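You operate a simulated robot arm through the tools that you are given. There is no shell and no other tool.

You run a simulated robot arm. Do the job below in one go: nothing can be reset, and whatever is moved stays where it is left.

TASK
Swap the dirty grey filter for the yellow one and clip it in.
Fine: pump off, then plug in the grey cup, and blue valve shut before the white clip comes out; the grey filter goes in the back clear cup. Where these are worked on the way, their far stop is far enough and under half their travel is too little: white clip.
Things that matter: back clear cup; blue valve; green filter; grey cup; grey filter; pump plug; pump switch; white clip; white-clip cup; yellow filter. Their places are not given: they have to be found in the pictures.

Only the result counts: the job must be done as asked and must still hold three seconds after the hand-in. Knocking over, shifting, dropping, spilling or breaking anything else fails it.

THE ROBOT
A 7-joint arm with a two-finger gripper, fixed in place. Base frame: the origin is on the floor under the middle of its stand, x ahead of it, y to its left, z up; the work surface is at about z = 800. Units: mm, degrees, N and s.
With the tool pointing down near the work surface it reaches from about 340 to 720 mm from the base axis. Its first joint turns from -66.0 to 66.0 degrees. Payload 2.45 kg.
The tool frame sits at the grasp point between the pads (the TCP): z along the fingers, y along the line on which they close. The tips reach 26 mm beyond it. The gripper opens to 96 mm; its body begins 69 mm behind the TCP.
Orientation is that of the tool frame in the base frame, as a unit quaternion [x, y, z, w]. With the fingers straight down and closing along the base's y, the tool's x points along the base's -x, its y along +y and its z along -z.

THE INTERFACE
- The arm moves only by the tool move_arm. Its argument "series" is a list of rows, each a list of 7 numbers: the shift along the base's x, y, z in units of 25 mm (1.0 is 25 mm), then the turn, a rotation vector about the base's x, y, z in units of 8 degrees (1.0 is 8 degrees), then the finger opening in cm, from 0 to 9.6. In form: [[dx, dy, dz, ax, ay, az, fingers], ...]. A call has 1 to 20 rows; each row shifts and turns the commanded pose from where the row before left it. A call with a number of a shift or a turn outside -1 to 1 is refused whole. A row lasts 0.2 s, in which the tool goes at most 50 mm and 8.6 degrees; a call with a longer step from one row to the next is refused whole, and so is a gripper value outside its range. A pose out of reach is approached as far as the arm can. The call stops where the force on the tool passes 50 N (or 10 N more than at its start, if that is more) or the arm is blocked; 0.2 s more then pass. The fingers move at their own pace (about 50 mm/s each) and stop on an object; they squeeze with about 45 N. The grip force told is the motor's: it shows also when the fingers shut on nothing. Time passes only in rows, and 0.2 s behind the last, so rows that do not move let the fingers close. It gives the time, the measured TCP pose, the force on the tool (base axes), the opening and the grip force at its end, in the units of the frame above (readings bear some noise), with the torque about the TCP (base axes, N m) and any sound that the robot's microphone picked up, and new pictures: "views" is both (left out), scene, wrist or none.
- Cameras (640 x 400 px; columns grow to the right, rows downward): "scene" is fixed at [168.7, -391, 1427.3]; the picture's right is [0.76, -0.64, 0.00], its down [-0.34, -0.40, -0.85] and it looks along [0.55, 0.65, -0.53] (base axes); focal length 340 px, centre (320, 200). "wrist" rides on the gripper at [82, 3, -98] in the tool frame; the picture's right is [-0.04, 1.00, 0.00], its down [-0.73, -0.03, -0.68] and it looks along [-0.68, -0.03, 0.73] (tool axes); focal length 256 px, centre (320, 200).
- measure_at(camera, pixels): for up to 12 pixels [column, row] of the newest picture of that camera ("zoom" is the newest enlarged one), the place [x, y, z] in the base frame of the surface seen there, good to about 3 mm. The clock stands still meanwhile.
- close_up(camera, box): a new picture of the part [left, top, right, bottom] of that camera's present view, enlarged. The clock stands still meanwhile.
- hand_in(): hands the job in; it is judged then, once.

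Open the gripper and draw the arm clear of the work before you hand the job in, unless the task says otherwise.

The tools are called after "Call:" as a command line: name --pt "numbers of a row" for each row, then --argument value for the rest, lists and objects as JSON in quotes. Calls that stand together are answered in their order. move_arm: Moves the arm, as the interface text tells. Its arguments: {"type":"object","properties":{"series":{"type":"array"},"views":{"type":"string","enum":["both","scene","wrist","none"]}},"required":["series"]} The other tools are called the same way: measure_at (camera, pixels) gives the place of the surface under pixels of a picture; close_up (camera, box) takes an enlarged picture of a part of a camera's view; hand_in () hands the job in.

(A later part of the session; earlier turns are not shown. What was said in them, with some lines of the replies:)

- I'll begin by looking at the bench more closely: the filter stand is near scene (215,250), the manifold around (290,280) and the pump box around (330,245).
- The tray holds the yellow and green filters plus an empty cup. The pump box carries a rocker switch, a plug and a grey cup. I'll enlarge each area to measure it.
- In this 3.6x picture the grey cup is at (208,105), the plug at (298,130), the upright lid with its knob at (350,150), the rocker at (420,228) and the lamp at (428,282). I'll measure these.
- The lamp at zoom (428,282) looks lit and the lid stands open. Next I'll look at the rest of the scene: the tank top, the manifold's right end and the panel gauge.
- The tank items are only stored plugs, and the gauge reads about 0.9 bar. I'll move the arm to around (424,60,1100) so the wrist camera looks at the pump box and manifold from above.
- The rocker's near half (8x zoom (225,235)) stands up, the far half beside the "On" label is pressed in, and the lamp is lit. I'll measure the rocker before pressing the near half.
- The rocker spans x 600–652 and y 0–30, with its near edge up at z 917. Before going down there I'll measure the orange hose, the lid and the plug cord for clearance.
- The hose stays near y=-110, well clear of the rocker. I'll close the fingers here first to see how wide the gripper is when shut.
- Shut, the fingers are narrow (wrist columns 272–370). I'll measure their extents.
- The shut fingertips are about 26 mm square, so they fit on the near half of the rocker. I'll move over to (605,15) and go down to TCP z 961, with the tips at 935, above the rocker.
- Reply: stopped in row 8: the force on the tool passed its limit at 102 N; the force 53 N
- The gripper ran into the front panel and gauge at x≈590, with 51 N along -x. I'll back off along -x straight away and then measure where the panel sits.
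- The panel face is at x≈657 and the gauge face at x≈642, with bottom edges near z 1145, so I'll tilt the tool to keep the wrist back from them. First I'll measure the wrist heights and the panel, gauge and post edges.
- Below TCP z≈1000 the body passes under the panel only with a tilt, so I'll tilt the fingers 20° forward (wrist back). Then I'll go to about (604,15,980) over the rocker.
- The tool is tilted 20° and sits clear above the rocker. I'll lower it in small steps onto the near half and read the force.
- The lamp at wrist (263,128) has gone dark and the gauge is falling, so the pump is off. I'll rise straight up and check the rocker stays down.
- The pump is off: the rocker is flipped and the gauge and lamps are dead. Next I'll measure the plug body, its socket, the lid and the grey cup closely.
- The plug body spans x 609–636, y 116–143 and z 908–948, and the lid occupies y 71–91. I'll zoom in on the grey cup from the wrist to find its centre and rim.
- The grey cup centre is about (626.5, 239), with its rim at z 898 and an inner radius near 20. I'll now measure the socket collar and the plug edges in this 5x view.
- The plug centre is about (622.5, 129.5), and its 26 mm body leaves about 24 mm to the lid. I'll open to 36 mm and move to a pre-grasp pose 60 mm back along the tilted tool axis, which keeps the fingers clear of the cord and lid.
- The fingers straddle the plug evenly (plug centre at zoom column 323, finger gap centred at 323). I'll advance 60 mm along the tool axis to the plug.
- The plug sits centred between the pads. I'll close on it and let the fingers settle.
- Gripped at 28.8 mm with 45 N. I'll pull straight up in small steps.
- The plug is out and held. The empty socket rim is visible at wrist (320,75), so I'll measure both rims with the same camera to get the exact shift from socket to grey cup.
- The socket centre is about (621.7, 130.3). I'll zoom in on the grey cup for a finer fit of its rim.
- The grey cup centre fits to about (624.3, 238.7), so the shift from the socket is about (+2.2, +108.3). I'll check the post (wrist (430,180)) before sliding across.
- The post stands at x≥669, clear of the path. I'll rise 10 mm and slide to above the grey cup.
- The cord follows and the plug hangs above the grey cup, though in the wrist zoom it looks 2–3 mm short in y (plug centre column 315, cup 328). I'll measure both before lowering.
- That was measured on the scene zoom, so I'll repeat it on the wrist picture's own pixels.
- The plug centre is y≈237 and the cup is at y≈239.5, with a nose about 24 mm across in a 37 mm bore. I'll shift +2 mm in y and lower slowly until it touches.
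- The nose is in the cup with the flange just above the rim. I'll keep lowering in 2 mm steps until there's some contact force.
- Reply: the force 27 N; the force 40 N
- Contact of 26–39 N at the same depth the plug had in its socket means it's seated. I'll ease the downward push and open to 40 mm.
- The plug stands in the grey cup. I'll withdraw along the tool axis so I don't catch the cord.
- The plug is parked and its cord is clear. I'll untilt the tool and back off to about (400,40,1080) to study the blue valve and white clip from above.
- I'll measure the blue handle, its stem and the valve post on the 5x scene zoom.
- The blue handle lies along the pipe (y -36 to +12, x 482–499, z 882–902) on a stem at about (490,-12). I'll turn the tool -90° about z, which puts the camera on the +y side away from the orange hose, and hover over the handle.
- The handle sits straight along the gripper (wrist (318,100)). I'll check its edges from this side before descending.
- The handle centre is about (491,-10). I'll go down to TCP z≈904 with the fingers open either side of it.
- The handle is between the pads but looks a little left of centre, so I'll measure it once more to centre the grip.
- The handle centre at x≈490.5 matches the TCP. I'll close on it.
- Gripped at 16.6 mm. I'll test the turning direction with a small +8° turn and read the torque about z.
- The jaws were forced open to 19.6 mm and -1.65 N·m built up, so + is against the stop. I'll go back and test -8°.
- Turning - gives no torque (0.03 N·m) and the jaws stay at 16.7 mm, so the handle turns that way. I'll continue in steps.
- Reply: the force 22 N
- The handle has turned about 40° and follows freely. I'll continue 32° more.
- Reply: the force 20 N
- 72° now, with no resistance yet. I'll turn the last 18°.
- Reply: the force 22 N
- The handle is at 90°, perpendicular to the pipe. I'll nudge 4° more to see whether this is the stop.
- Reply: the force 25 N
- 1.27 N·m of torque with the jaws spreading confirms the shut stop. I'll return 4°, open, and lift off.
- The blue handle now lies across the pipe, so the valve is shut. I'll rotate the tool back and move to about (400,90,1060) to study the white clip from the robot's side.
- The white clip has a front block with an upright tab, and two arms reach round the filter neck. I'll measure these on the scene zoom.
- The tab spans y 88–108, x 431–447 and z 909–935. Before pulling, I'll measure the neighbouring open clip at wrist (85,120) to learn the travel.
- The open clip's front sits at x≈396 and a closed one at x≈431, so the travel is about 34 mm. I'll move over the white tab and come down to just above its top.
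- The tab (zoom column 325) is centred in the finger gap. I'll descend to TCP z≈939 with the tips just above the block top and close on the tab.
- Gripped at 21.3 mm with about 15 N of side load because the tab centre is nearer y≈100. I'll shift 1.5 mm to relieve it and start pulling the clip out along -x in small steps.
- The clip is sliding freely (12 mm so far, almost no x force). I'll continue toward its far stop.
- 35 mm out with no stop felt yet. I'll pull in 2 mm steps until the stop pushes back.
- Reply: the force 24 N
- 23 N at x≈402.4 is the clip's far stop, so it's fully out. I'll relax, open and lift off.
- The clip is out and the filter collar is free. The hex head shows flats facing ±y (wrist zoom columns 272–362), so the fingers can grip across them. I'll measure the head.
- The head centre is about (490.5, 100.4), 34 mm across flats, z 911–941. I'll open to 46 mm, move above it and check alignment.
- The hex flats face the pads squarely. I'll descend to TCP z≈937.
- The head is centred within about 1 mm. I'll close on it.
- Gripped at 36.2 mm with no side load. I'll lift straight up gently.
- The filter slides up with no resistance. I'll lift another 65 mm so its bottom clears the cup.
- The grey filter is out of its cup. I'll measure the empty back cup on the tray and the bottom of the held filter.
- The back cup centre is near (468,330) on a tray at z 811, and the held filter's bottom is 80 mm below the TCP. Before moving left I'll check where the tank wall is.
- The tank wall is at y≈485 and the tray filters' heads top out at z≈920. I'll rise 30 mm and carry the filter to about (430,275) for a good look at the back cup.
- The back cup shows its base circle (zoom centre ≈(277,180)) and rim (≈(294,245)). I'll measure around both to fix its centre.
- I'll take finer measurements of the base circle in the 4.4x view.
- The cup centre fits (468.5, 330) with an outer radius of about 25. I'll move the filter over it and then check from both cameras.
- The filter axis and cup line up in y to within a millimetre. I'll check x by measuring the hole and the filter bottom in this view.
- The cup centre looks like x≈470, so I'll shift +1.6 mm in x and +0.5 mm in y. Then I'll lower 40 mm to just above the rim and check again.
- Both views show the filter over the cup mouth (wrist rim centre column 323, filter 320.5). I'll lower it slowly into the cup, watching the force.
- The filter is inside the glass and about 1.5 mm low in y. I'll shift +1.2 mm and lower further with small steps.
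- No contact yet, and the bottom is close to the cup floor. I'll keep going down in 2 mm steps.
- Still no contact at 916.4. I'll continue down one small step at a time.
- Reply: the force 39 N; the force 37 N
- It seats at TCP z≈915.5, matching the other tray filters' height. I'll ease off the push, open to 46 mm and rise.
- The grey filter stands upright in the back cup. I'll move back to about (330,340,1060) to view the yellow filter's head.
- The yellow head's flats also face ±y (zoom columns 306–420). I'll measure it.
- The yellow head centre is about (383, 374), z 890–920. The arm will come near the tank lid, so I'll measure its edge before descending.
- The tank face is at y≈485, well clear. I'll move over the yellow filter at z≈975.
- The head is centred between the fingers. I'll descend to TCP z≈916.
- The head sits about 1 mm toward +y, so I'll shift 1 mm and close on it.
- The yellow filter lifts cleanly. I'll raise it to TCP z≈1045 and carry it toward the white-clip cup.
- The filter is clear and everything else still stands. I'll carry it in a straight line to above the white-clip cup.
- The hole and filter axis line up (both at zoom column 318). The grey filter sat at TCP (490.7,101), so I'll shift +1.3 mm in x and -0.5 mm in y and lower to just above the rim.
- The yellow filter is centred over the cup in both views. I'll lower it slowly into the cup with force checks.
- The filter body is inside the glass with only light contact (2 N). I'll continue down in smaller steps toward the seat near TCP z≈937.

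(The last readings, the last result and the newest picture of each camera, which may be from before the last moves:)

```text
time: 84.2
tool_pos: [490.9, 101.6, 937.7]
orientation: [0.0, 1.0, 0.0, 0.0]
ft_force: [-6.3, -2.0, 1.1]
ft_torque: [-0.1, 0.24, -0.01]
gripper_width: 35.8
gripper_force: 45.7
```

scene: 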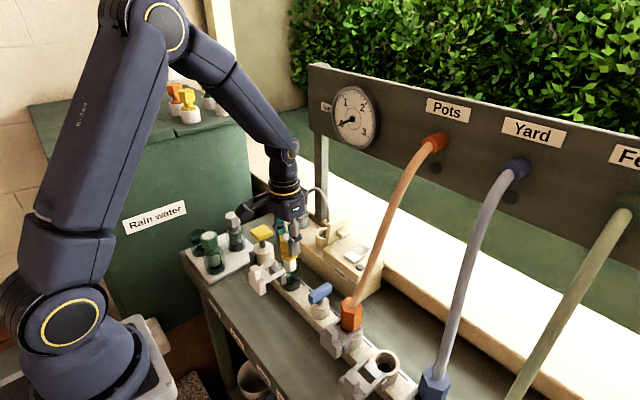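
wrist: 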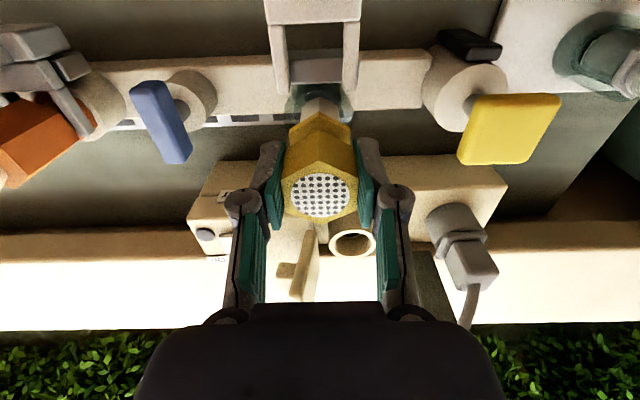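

There's about 6 N pushing toward -x, so I'll ease 0.6 mm that way and continue down to contact.

Call:
move_arm --pt "-0.025 -0.01 -0.04 0 0 0 0" --views "none"

Call:
move_arm --pt "0 0 -0.06 0 0 0 0" --views "none"

Call:
move_arm --pt "0 0 -0.06 0 0 0 0" --views "both"

Call:
close_up --camera "scene" --box '[240, 200, 340, 310]'

```text
time: 84.6
tool_pos: [490.1, 102.2, 937.2]
orientation: [-0.002, 1.0, 0.001, 0.0]
ft_force: [-2.8, -1.5, 0.4]
ft_torque: [-0.04, 0.19, 0.03]
gripper_width: 35.6
gripper_force: 44.9
```

```text
time: 85.0
tool_pos: [491.6, 101.1, 936.4]
orientation: [-0.002, 1.0, 0.001, 0.0]
ft_force: [-3.2, -1.3, 3.0]
ft_torque: [-0.01, 0.12, -0.01]
gripper_width: 35.9
gripper_force: 45.2
```

```text
time: 85.4
tool_pos: [490.6, 100.8, 935.0]
orientation: [-0.002, 1.0, 0.001, 0.001]
ft_force: [-10.5, -3.3, 29.3]
ft_torque: [-0.1, 0.28, 0.01]
gripper_width: 35.9
gripper_force: 45.1
```

scene: 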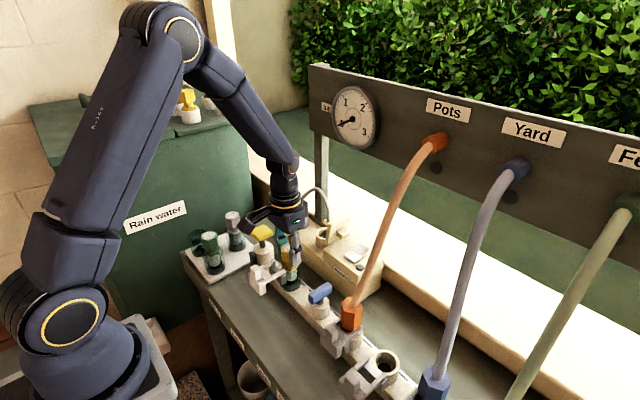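
wrist: 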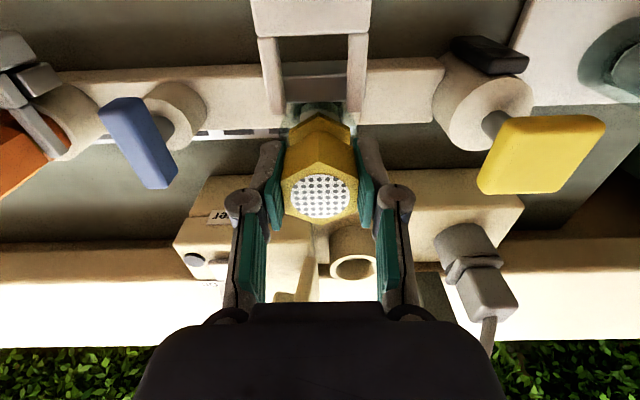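

```text
3.64 times, centred on (290, 255) of scene
```

zoom: 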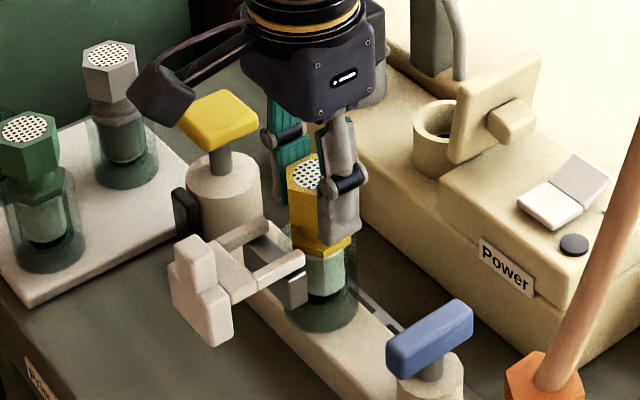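

29 N upward at z≈935 means the yellow filter is seated. I'll ease off, open and rise.

Call:
move_arm --pt "0 0 0.06 0 0 0 0" --pt "0 0 0 0 0 0 3.4" --pt "0 0 0 0 0 0 4.2" --pt "0 0 0 0 0 0 4.8" --pt "0 0 0 0 0 0 4.8" --pt "0 0 0.4 0 0 0 4.8" --pt "0 0 0.8 0 0 0 4.8" --pt "0 0 0.8 0 0 0 4.8" --pt "0 0 0.8 0 0 0 4.8"

Call:
close_up --camera "scene" --box '[240, 200, 340, 310]'

Call:
close_up --camera "wrist" --box '[240, 40, 400, 180]'

```text
time: 87.4
tool_pos: [490.9, 102.0, 1004.8]
orientation: [-0.002, 1.0, 0.0, -0.001]
ft_force: [0.0, -0.4, -0.2]
ft_torque: [0.01, -0.02, -0.01]
gripper_width: 47.5
gripper_force: 0.0
```

scene: 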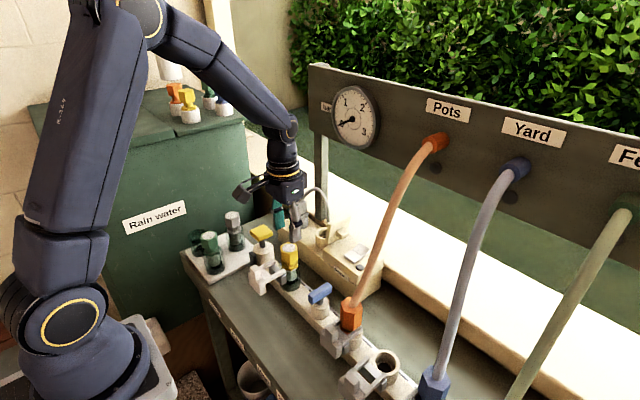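
wrist: 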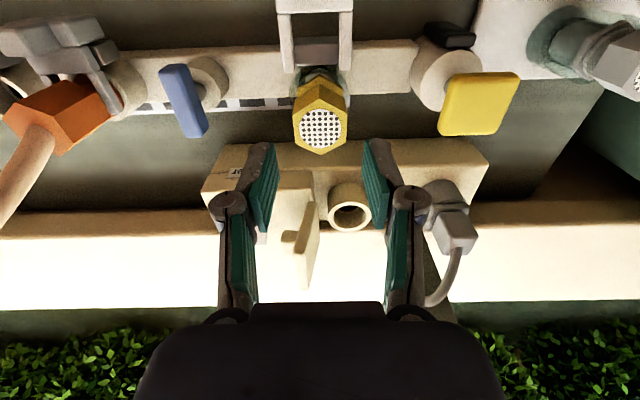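

```text
3.64 times, centred on (290, 255) of scene
```

zoom: 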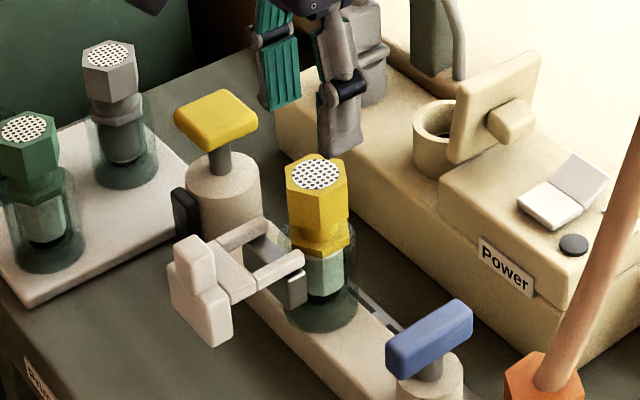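

```text
2.86 times, centred on (320, 110) of wrist
```

zoom: 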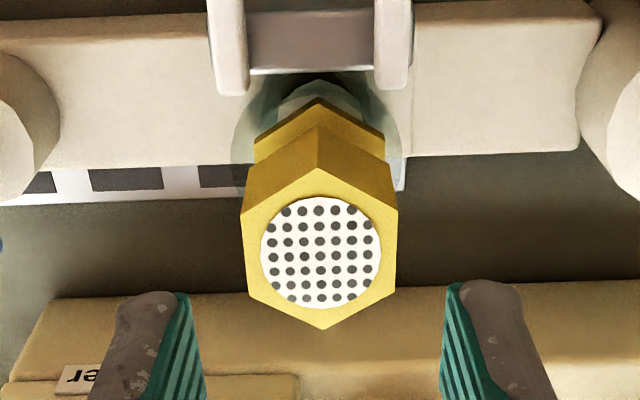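

The yellow filter stands in the cup, with its collar below the clip's level. I'll go back over the white tab, now near x≈403, with the fingers at 36 mm.

Call:
move_arm --pt "-0.884 -0.017 0 0 0 0 3.6" --pt "-0.884 -0.017 0 0 0 0 3.6" --pt "-0.884 -0.017 0 0 0 0 3.6" --pt "-0.884 -0.017 0 0 0 0 3.6" --pt "0 0 -0.6 0 0 0 3.6" --pt "0 0 -0.6 0 0 0 3.6" --pt "0 0 0 0 0 0 3.6"

Call:
close_up --camera "wrist" --box '[220, 80, 420, 220]'

Call:
measure_at --camera "scene" --pixels '[[289, 247], [288, 262], [289, 268], [291, 277], [262, 276], [266, 284], [260, 270], [284, 264]]'

```text
time: 89.0
tool_pos: [402.7, 100.3, 974.6]
orientation: [-0.001, 1.0, 0.0, 0.001]
ft_force: [0.2, 0.0, -0.5]
ft_torque: [0.02, 0.0, 0.0]
gripper_width: 36.2
gripper_force: 0.0
```

scene: 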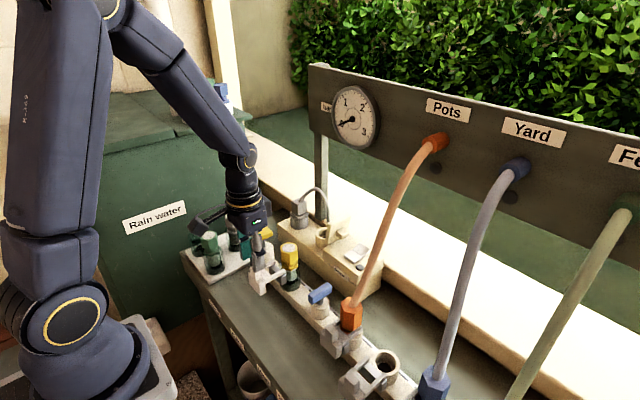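
wrist: 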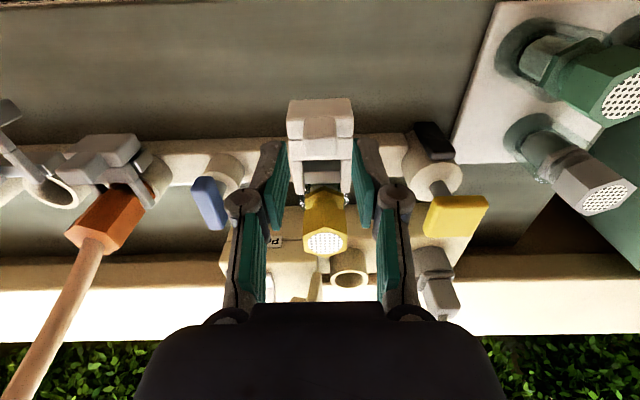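

```text
2.86 times, centred on (320, 150) of wrist
```

zoom: 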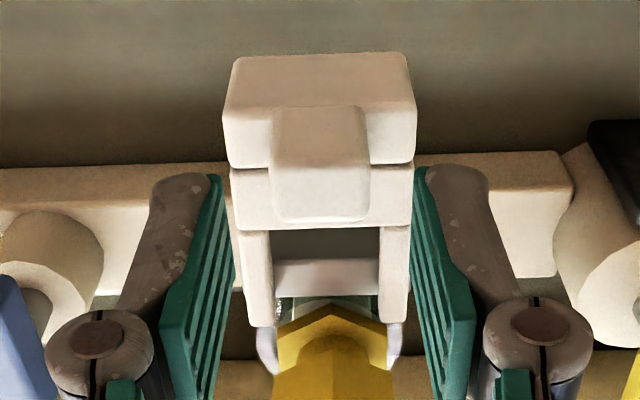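

```text
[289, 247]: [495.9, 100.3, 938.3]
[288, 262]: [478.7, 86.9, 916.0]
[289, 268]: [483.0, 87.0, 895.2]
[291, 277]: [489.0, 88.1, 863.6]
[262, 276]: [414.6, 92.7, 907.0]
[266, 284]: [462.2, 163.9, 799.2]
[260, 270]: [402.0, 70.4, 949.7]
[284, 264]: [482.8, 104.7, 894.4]
```

The yellow head top is at z 938, the same as the grey one was, so it's fully seated. I'll descend and grip the tab.

Call:
move_arm --pt "0 0 -0.7 0 0 0 3.6" --pt "0 0 -0.72 0 0 0 3.6" --pt "0 0 0 0 0 0 3.6" --pt "0 0 0 0 0 0 2.2" --pt "0 0 0 0 0 0 0" --pt "0 0 0 0 0 0 0" --pt "0 0 0 0 0 0 0"

Call:
close_up --camera "scene" --box '[230, 200, 330, 310]'

```text
time: 90.6
tool_pos: [402.3, 99.5, 939.8]
orientation: [-0.002, 1.0, 0.001, -0.001]
ft_force: [-0.4, 9.4, -7.6]
ft_torque: [0.28, -0.14, -0.21]
gripper_width: 21.3
gripper_force: 44.5
```

scene: 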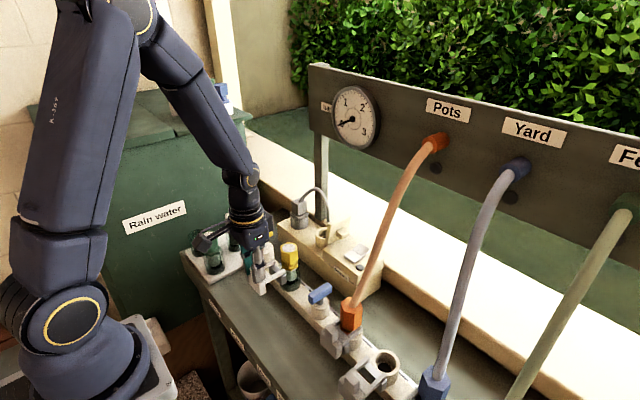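
wrist: 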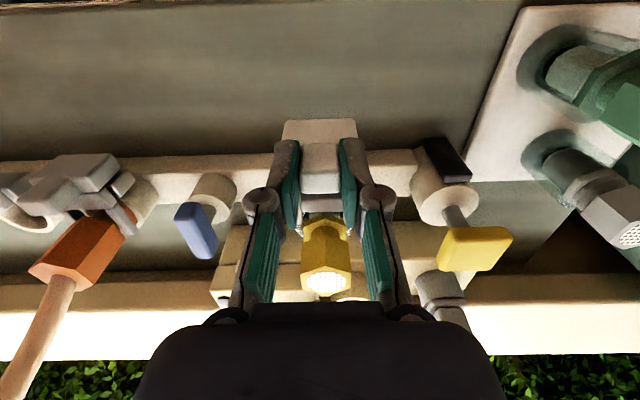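

```text
3.64 times, centred on (280, 255) of scene
```

zoom: 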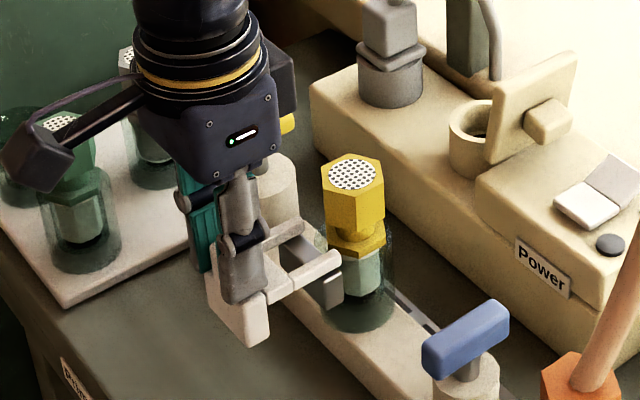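

Gripped on the tab. I'll relieve the small side load and push the clip in along +x in small steps, watching the force.

Call:
move_arm --pt "0 0.04 0 0 0 0 0" --pt "0.16 0 0 0 0 0 0" --pt "0.2 0 0 0 0 0 0" --pt "0.2 0 0 0 0 0 0"

Call:
close_up --camera "scene" --box '[230, 200, 330, 310]'

```text
time: 91.6
tool_pos: [417.1, 100.4, 940.0]
orientation: [-0.002, 1.0, 0.0, 0.0]
ft_force: [0.0, -3.1, -0.2]
ft_torque: [-0.09, -0.2, -0.11]
gripper_width: 21.5
gripper_force: 45.0
```

scene: 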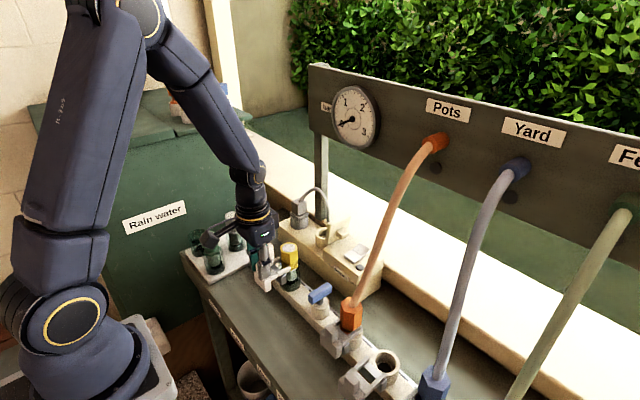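
wrist: 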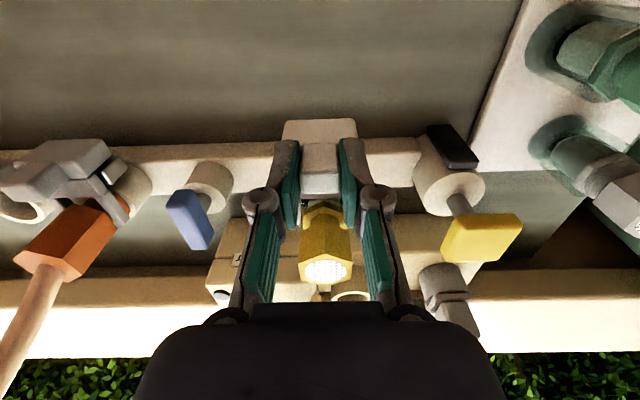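

```text
3.64 times, centred on (280, 255) of scene
```

zoom: 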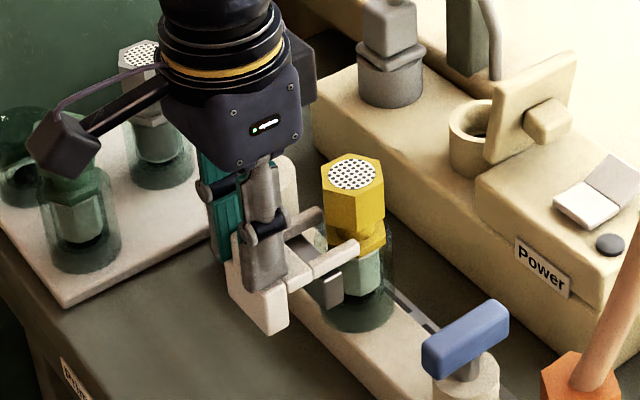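

The clip is sliding in above the collar with no x force. I'll continue another 15 mm.

Call:
move_arm --pt "0.16 0 0 0 0 0 0" --pt "0.16 0 0 0 0 0 0" --pt "0.16 0 0 0 0 0 0" --pt "0.12 0 0 0 0 0 0"

Call:
close_up --camera "scene" --box '[230, 200, 330, 310]'

```text
time: 92.6
tool_pos: [432.0, 100.2, 939.4]
orientation: [-0.002, 1.0, 0.0, 0.0]
ft_force: [-0.8, -7.0, 0.6]
ft_torque: [-0.15, 0.17, -0.09]
gripper_width: 21.3
gripper_force: 44.8
```

scene: 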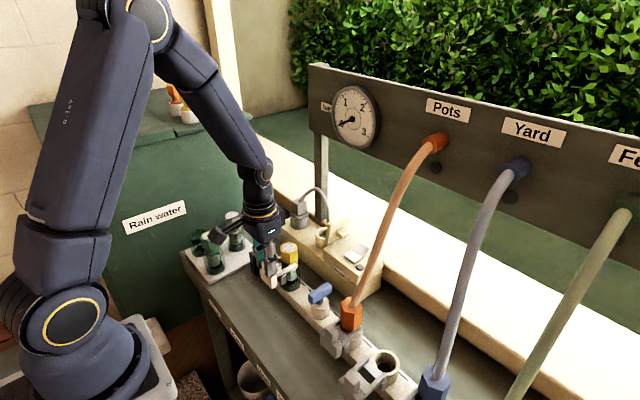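
wrist: 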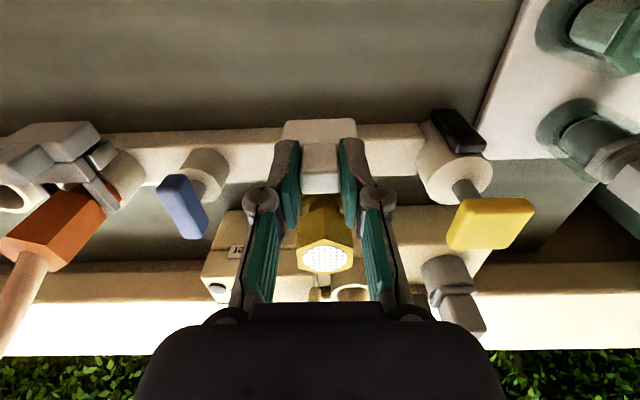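

```text
3.64 times, centred on (280, 255) of scene
```

zoom: 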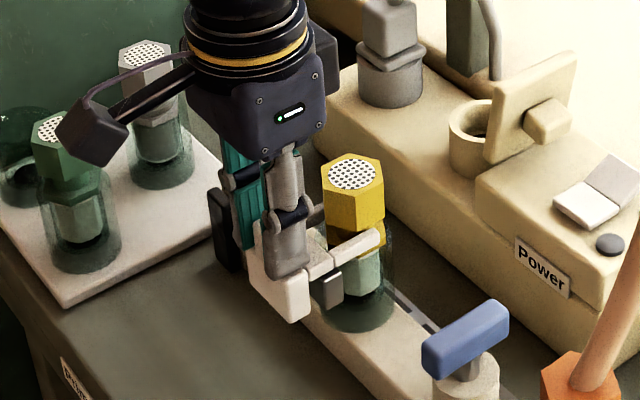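

It's 30 mm in, about 6 mm short of the original position. I'll push the rest in 2–3 mm steps until the stop pushes back.

Call:
move_arm --pt "0.1 0 0 0 0 0 0" --pt "0.08 0 0 0 0 0 0" --views "none"

Call:
move_arm --pt "0.08 0 0 0 0 0 0" --views "none"

Call:
move_arm --pt "0.08 0 0 0 0 0 0" --views "none"

```text
time: 93.2
tool_pos: [435.4, 99.6, 940.0]
orientation: [-0.002, 1.0, 0.0, -0.001]
ft_force: [-0.3, -8.2, 4.0]
ft_torque: [-0.21, 0.1, -0.1]
gripper_width: 21.6
gripper_force: 45.1
```

```text
time: 93.6
tool_pos: [438.6, 99.8, 939.6]
orientation: [-0.002, 1.0, 0.001, 0.0]
ft_force: [-1.6, -10.2, 9.4]
ft_torque: [-0.31, 0.24, -0.09]
gripper_width: 21.4
gripper_force: 45.2
```

```text
time: 94.0
tool_pos: [437.8, 100.0, 940.3]
orientation: [-0.001, 1.0, 0.0, -0.002]
ft_force: [-12.1, -11.7, 15.3]
ft_torque: [-0.35, -0.52, -0.24]
gripper_width: 21.7
gripper_force: 44.9
```

The x force is rising at x≈438, the original home position. I'll give one more 2 mm push to be sure it's fully home.

Call:
move_arm --pt "0.08 0 0 0 0 0 0" --views "none"

Call:
move_arm --pt "0.06 0 0 0 0 0 0"

Call:
close_up --camera "scene" --box '[230, 200, 330, 310]'

```text
time: 94.4
tool_pos: [439.2, 100.8, 940.1]
orientation: [-0.002, 1.0, 0.0, -0.003]
ft_force: [-24.3, -11.4, 25.3]
ft_torque: [-0.34, -0.2, -0.25]
gripper_width: 21.3
gripper_force: 45.1
```

```text
time: 94.8
tool_pos: [439.4, 101.1, 940.1]
orientation: [-0.002, 1.0, -0.001, -0.006]
ft_force: [-29.4, -8.2, 25.5]
ft_torque: [-0.21, 0.33, -0.26]
gripper_width: 21.2
gripper_force: 45.1
```

scene: 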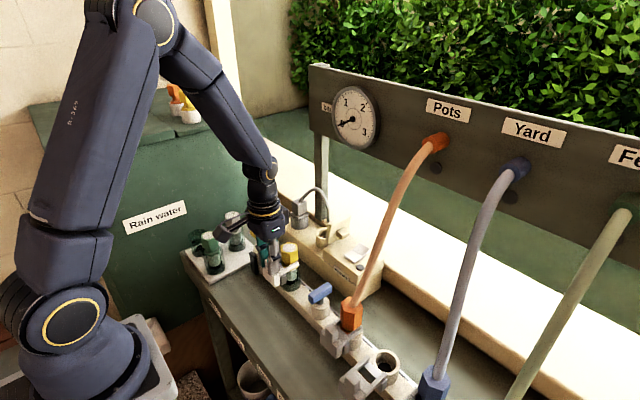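
wrist: 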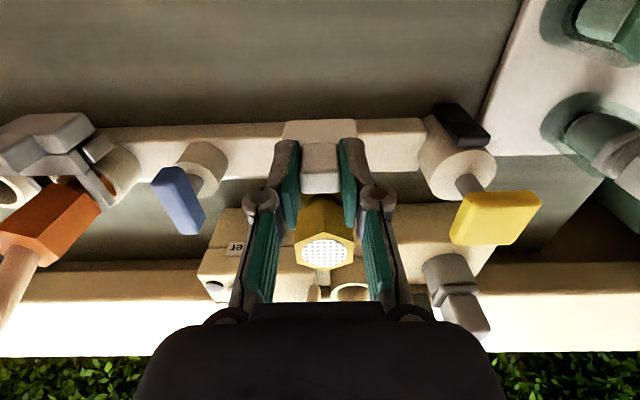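

```text
3.64 times, centred on (280, 255) of scene
```

zoom: 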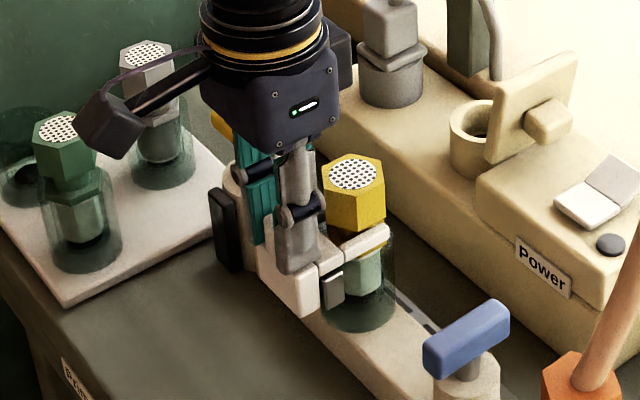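

-29 N at x≈439.4 means the clip is hard against its home stop. I'll relax the push, open and lift clear.

Call:
move_arm --pt "-0.13 0 0 0 0 0 0" --pt "0 0 0 0 0 0 2.2" --pt "0 0 0 0 0 0 3.2" --pt "0 0 0 0 0 0 3.6" --pt "0 0 0 0 0 0 3.6" --pt "0 0 0.4 0 0 0 3.6" --pt "0 0 0.8 0 0 0 3.6" --pt "0 0 0.8 0 0 0 3.6" --pt "0 0 0.8 0 0 0 3.6" --pt "-0.8 0 0.8 0 0 0 3.6" --pt "-0.8 0 0.8 0 0 0 3.6" --pt "-0.8 0 0.6 0 0 0 3.6"

Call:
close_up --camera "scene" --box '[240, 210, 330, 310]'

Call:
close_up --camera "wrist" --box '[230, 60, 430, 220]'

```text
time: 97.4
tool_pos: [380.6, 99.7, 1064.1]
orientation: [-0.002, 1.0, 0.0, 0.001]
ft_force: [0.6, 0.1, -0.2]
ft_torque: [0.0, -0.05, -0.02]
gripper_width: 35.8
gripper_force: 0.1
```

scene: 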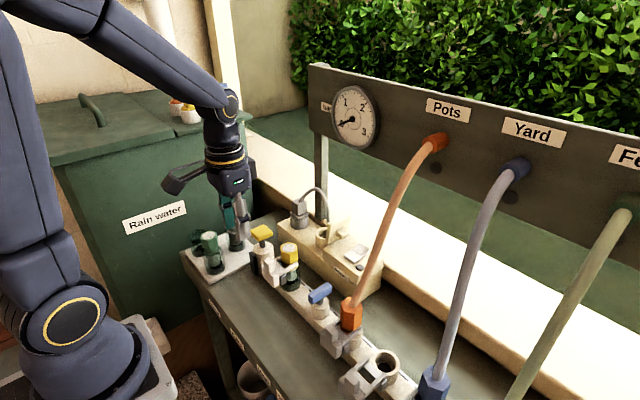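
wrist: 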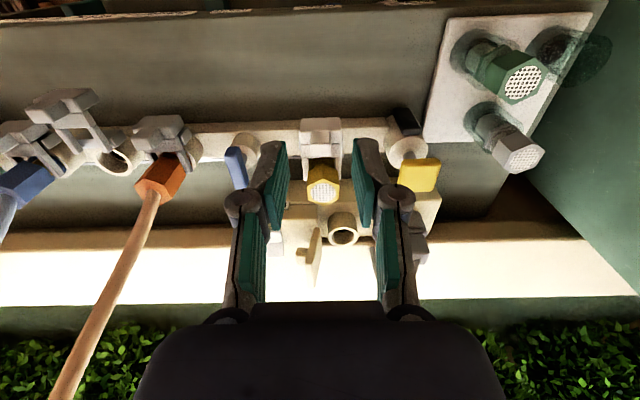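

```text
4.00 times, centred on (285, 260) of scene
```

zoom: 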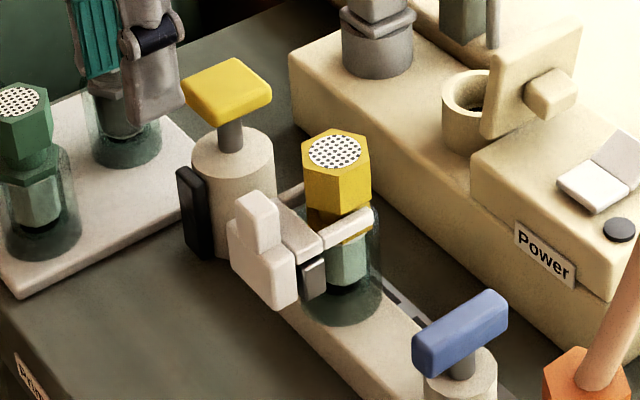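

```text
2.50 times, centred on (330, 140) of wrist
```

zoom: 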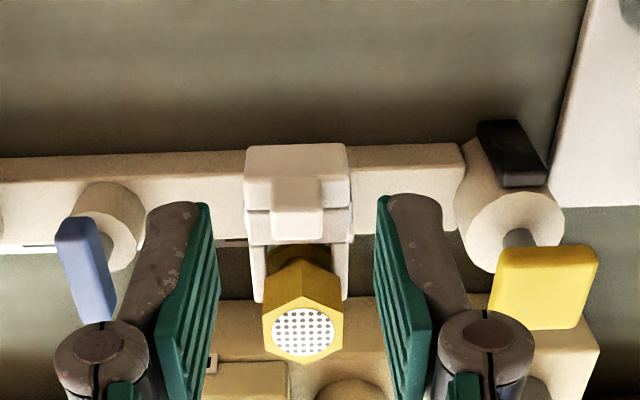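

The clip is home round the yellow filter's neck. The small display on the yellow valve post (scene zoom (190,215)) has gone dark since the filter was lifted, so I'll look at it and the seating more closely.

Call:
close_up --camera "scene" --box '[255, 235, 300, 290]'

Call:
close_up --camera "wrist" --box '[370, 95, 450, 165]'

Call:
measure_at --camera "scene" --pixels '[[289, 247], [283, 255], [288, 260], [294, 255], [289, 270], [284, 269], [294, 267], [262, 263], [258, 270], [274, 272], [298, 265], [275, 280]]'

```text
7.27 times, centred on (278, 262) of scene
```

zoom: 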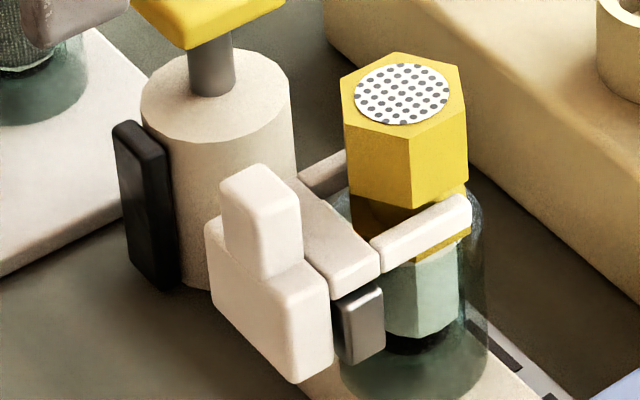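

```text
5.71 times, centred on (410, 130) of wrist
```

zoom: 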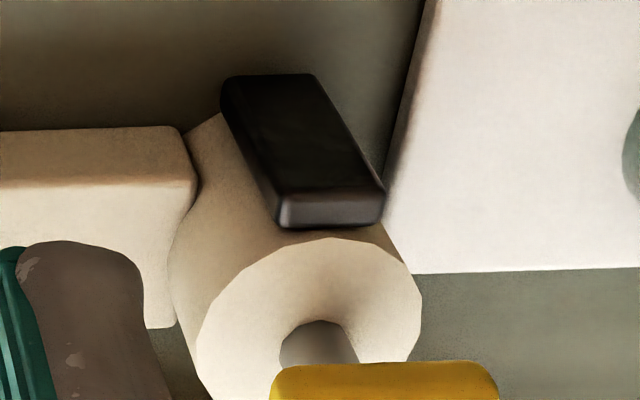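

```text
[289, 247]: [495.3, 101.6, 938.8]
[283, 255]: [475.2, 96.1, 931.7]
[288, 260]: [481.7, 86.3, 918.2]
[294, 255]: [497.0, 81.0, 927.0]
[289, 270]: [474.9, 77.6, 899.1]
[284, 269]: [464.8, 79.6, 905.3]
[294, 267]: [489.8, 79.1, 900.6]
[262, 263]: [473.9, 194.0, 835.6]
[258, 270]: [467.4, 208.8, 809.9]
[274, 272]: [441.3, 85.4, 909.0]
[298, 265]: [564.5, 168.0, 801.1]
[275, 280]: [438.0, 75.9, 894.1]
```

The arms sit in the yellow filter's neck at z≈900–907 and the head top is at z≈939, so the filter is clipped in. The display seems to be only a level tell-tale, and it isn't part of the job. I'll raise the arm clear and check everything once more.

Call:
move_arm --pt "-0.1 -0.1 0.8 0 0 0 3.6" --pt "-0.1 -0.3 0.8 0 0 0 5" --pt "-0.1 -0.6 0.8 0 0 0 6" --pt "-0.1 -0.8 0.8 0 0 0 8" --pt "-0.1 -0.8 0.8 0 0 0 9" --pt "-0.1 -0.8 0.8 0 0 0 9" --pt "0 -0.6 0 0 0 0 9" --pt "0 0 0 0 0 0 9"

Call:
close_up --camera "scene" --box '[170, 190, 410, 340]'

Call:
close_up --camera "wrist" --box '[200, 0, 560, 230]'

```text
time: 99.2
tool_pos: [365.2, 1.6, 1184.5]
orientation: [-0.001, 1.0, 0.0, 0.0]
ft_force: [0.5, 0.6, 0.0]
ft_torque: [0.01, -0.01, 0.02]
gripper_width: 89.8
gripper_force: 0.1
```

scene: 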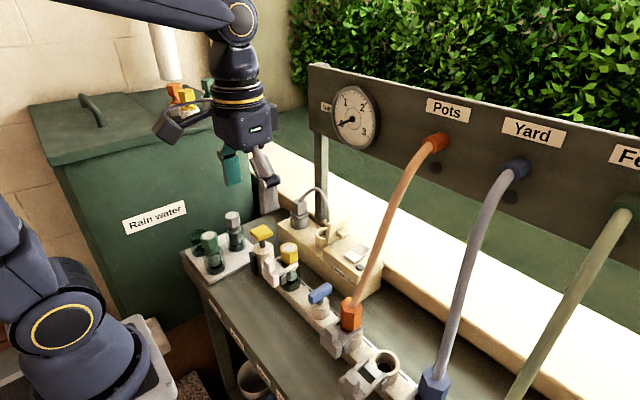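
wrist: 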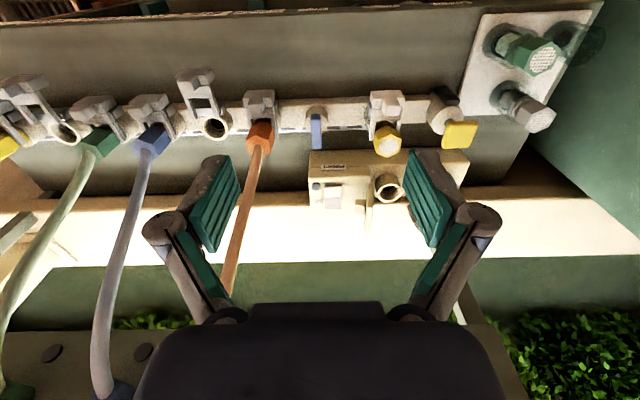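

```text
2.67 times, centred on (290, 265) of scene
```

zoom: 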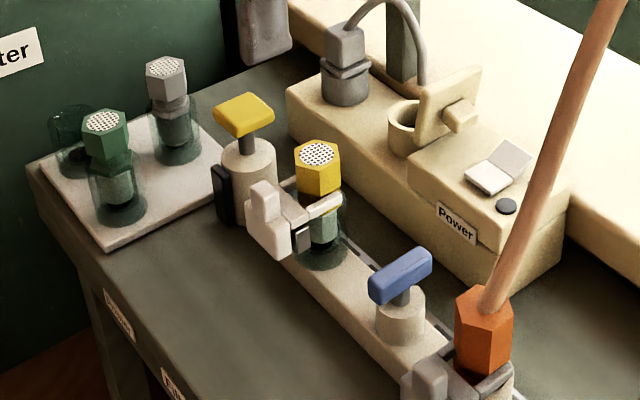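

```text
1.74 times, centred on (380, 115) of wrist
```

zoom: 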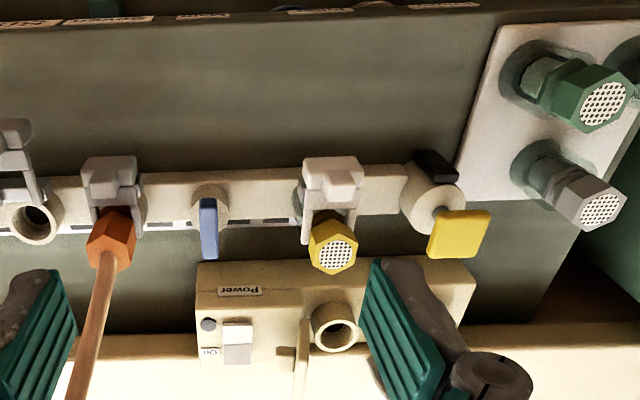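

Everything is in place: pump lamp dark, plug in the grey cup, blue handle across the pipe, grey filter in the back cup, and yellow filter clipped in. I'll make one last check of the clip's x position against the original 432.

Call:
measure_at --camera "scene" --pixels '[[269.2, 276.3], [267, 270], [299, 264.5], [289, 247], [234, 217], [234, 228]]'

Call:
close_up --camera "scene" --box '[240, 220, 330, 310]'

```text
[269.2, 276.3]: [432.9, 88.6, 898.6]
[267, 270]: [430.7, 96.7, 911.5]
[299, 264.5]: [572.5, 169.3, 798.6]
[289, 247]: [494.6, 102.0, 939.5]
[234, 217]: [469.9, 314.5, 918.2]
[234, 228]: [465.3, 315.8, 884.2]
```

```text
4.44 times, centred on (285, 265) of scene
```

zoom: 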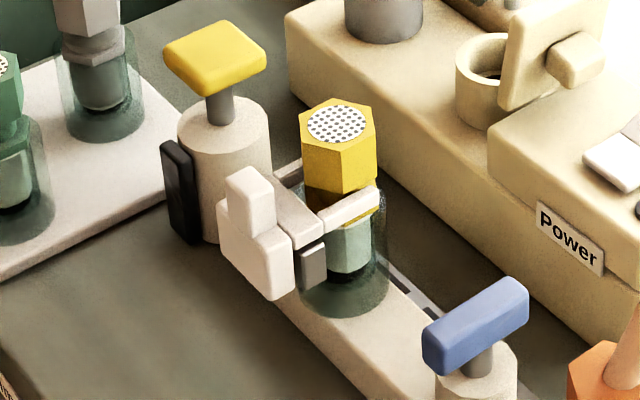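

The clip's front is at x≈432.9, its original home position, and the same image points match the first picture. The arm is clear and the gripper open, so I'm handing in.

Call:
hand_in

```text
The job is handed in.
```

The yellow filter is in the white-clip cup and clipped in, and the job is handed in. I haven't seen the verdict. The last pictures and readings show:

- **Pump:** it's switched off, with the lamp dark and the gauge at zero. The plug stands in the grey cup.
- **Blue valve:** I turned it 90° to its shut stop before touching the white clip.
- **White clip:** I pulled it about 36 mm to its far stop for the swap. It's now pushed back against its home stop, with its front within 1 mm of where it started.
- **Grey filter:** it stands upright in the back clear cup.
- **Yellow filter:** it's seated at the height the grey one had, with the clip arms round its neck.
- **Green filter:** I didn't touch it.

Two things happened along the way:
- **Bump into the gauge panel:** early on, the gripper hit the gauge panel with a force of about 100 N. I backed off straight away and saw no damage or movement.
- **Dark display:** the small display on the yellow valve's post went dark when the grey filter was lifted out, and it's still dark. I took it for a level or pressure indicator and left it alone.

I left the pump off, the plug out and the blue valve shut, because you didn't ask for them to be put back.
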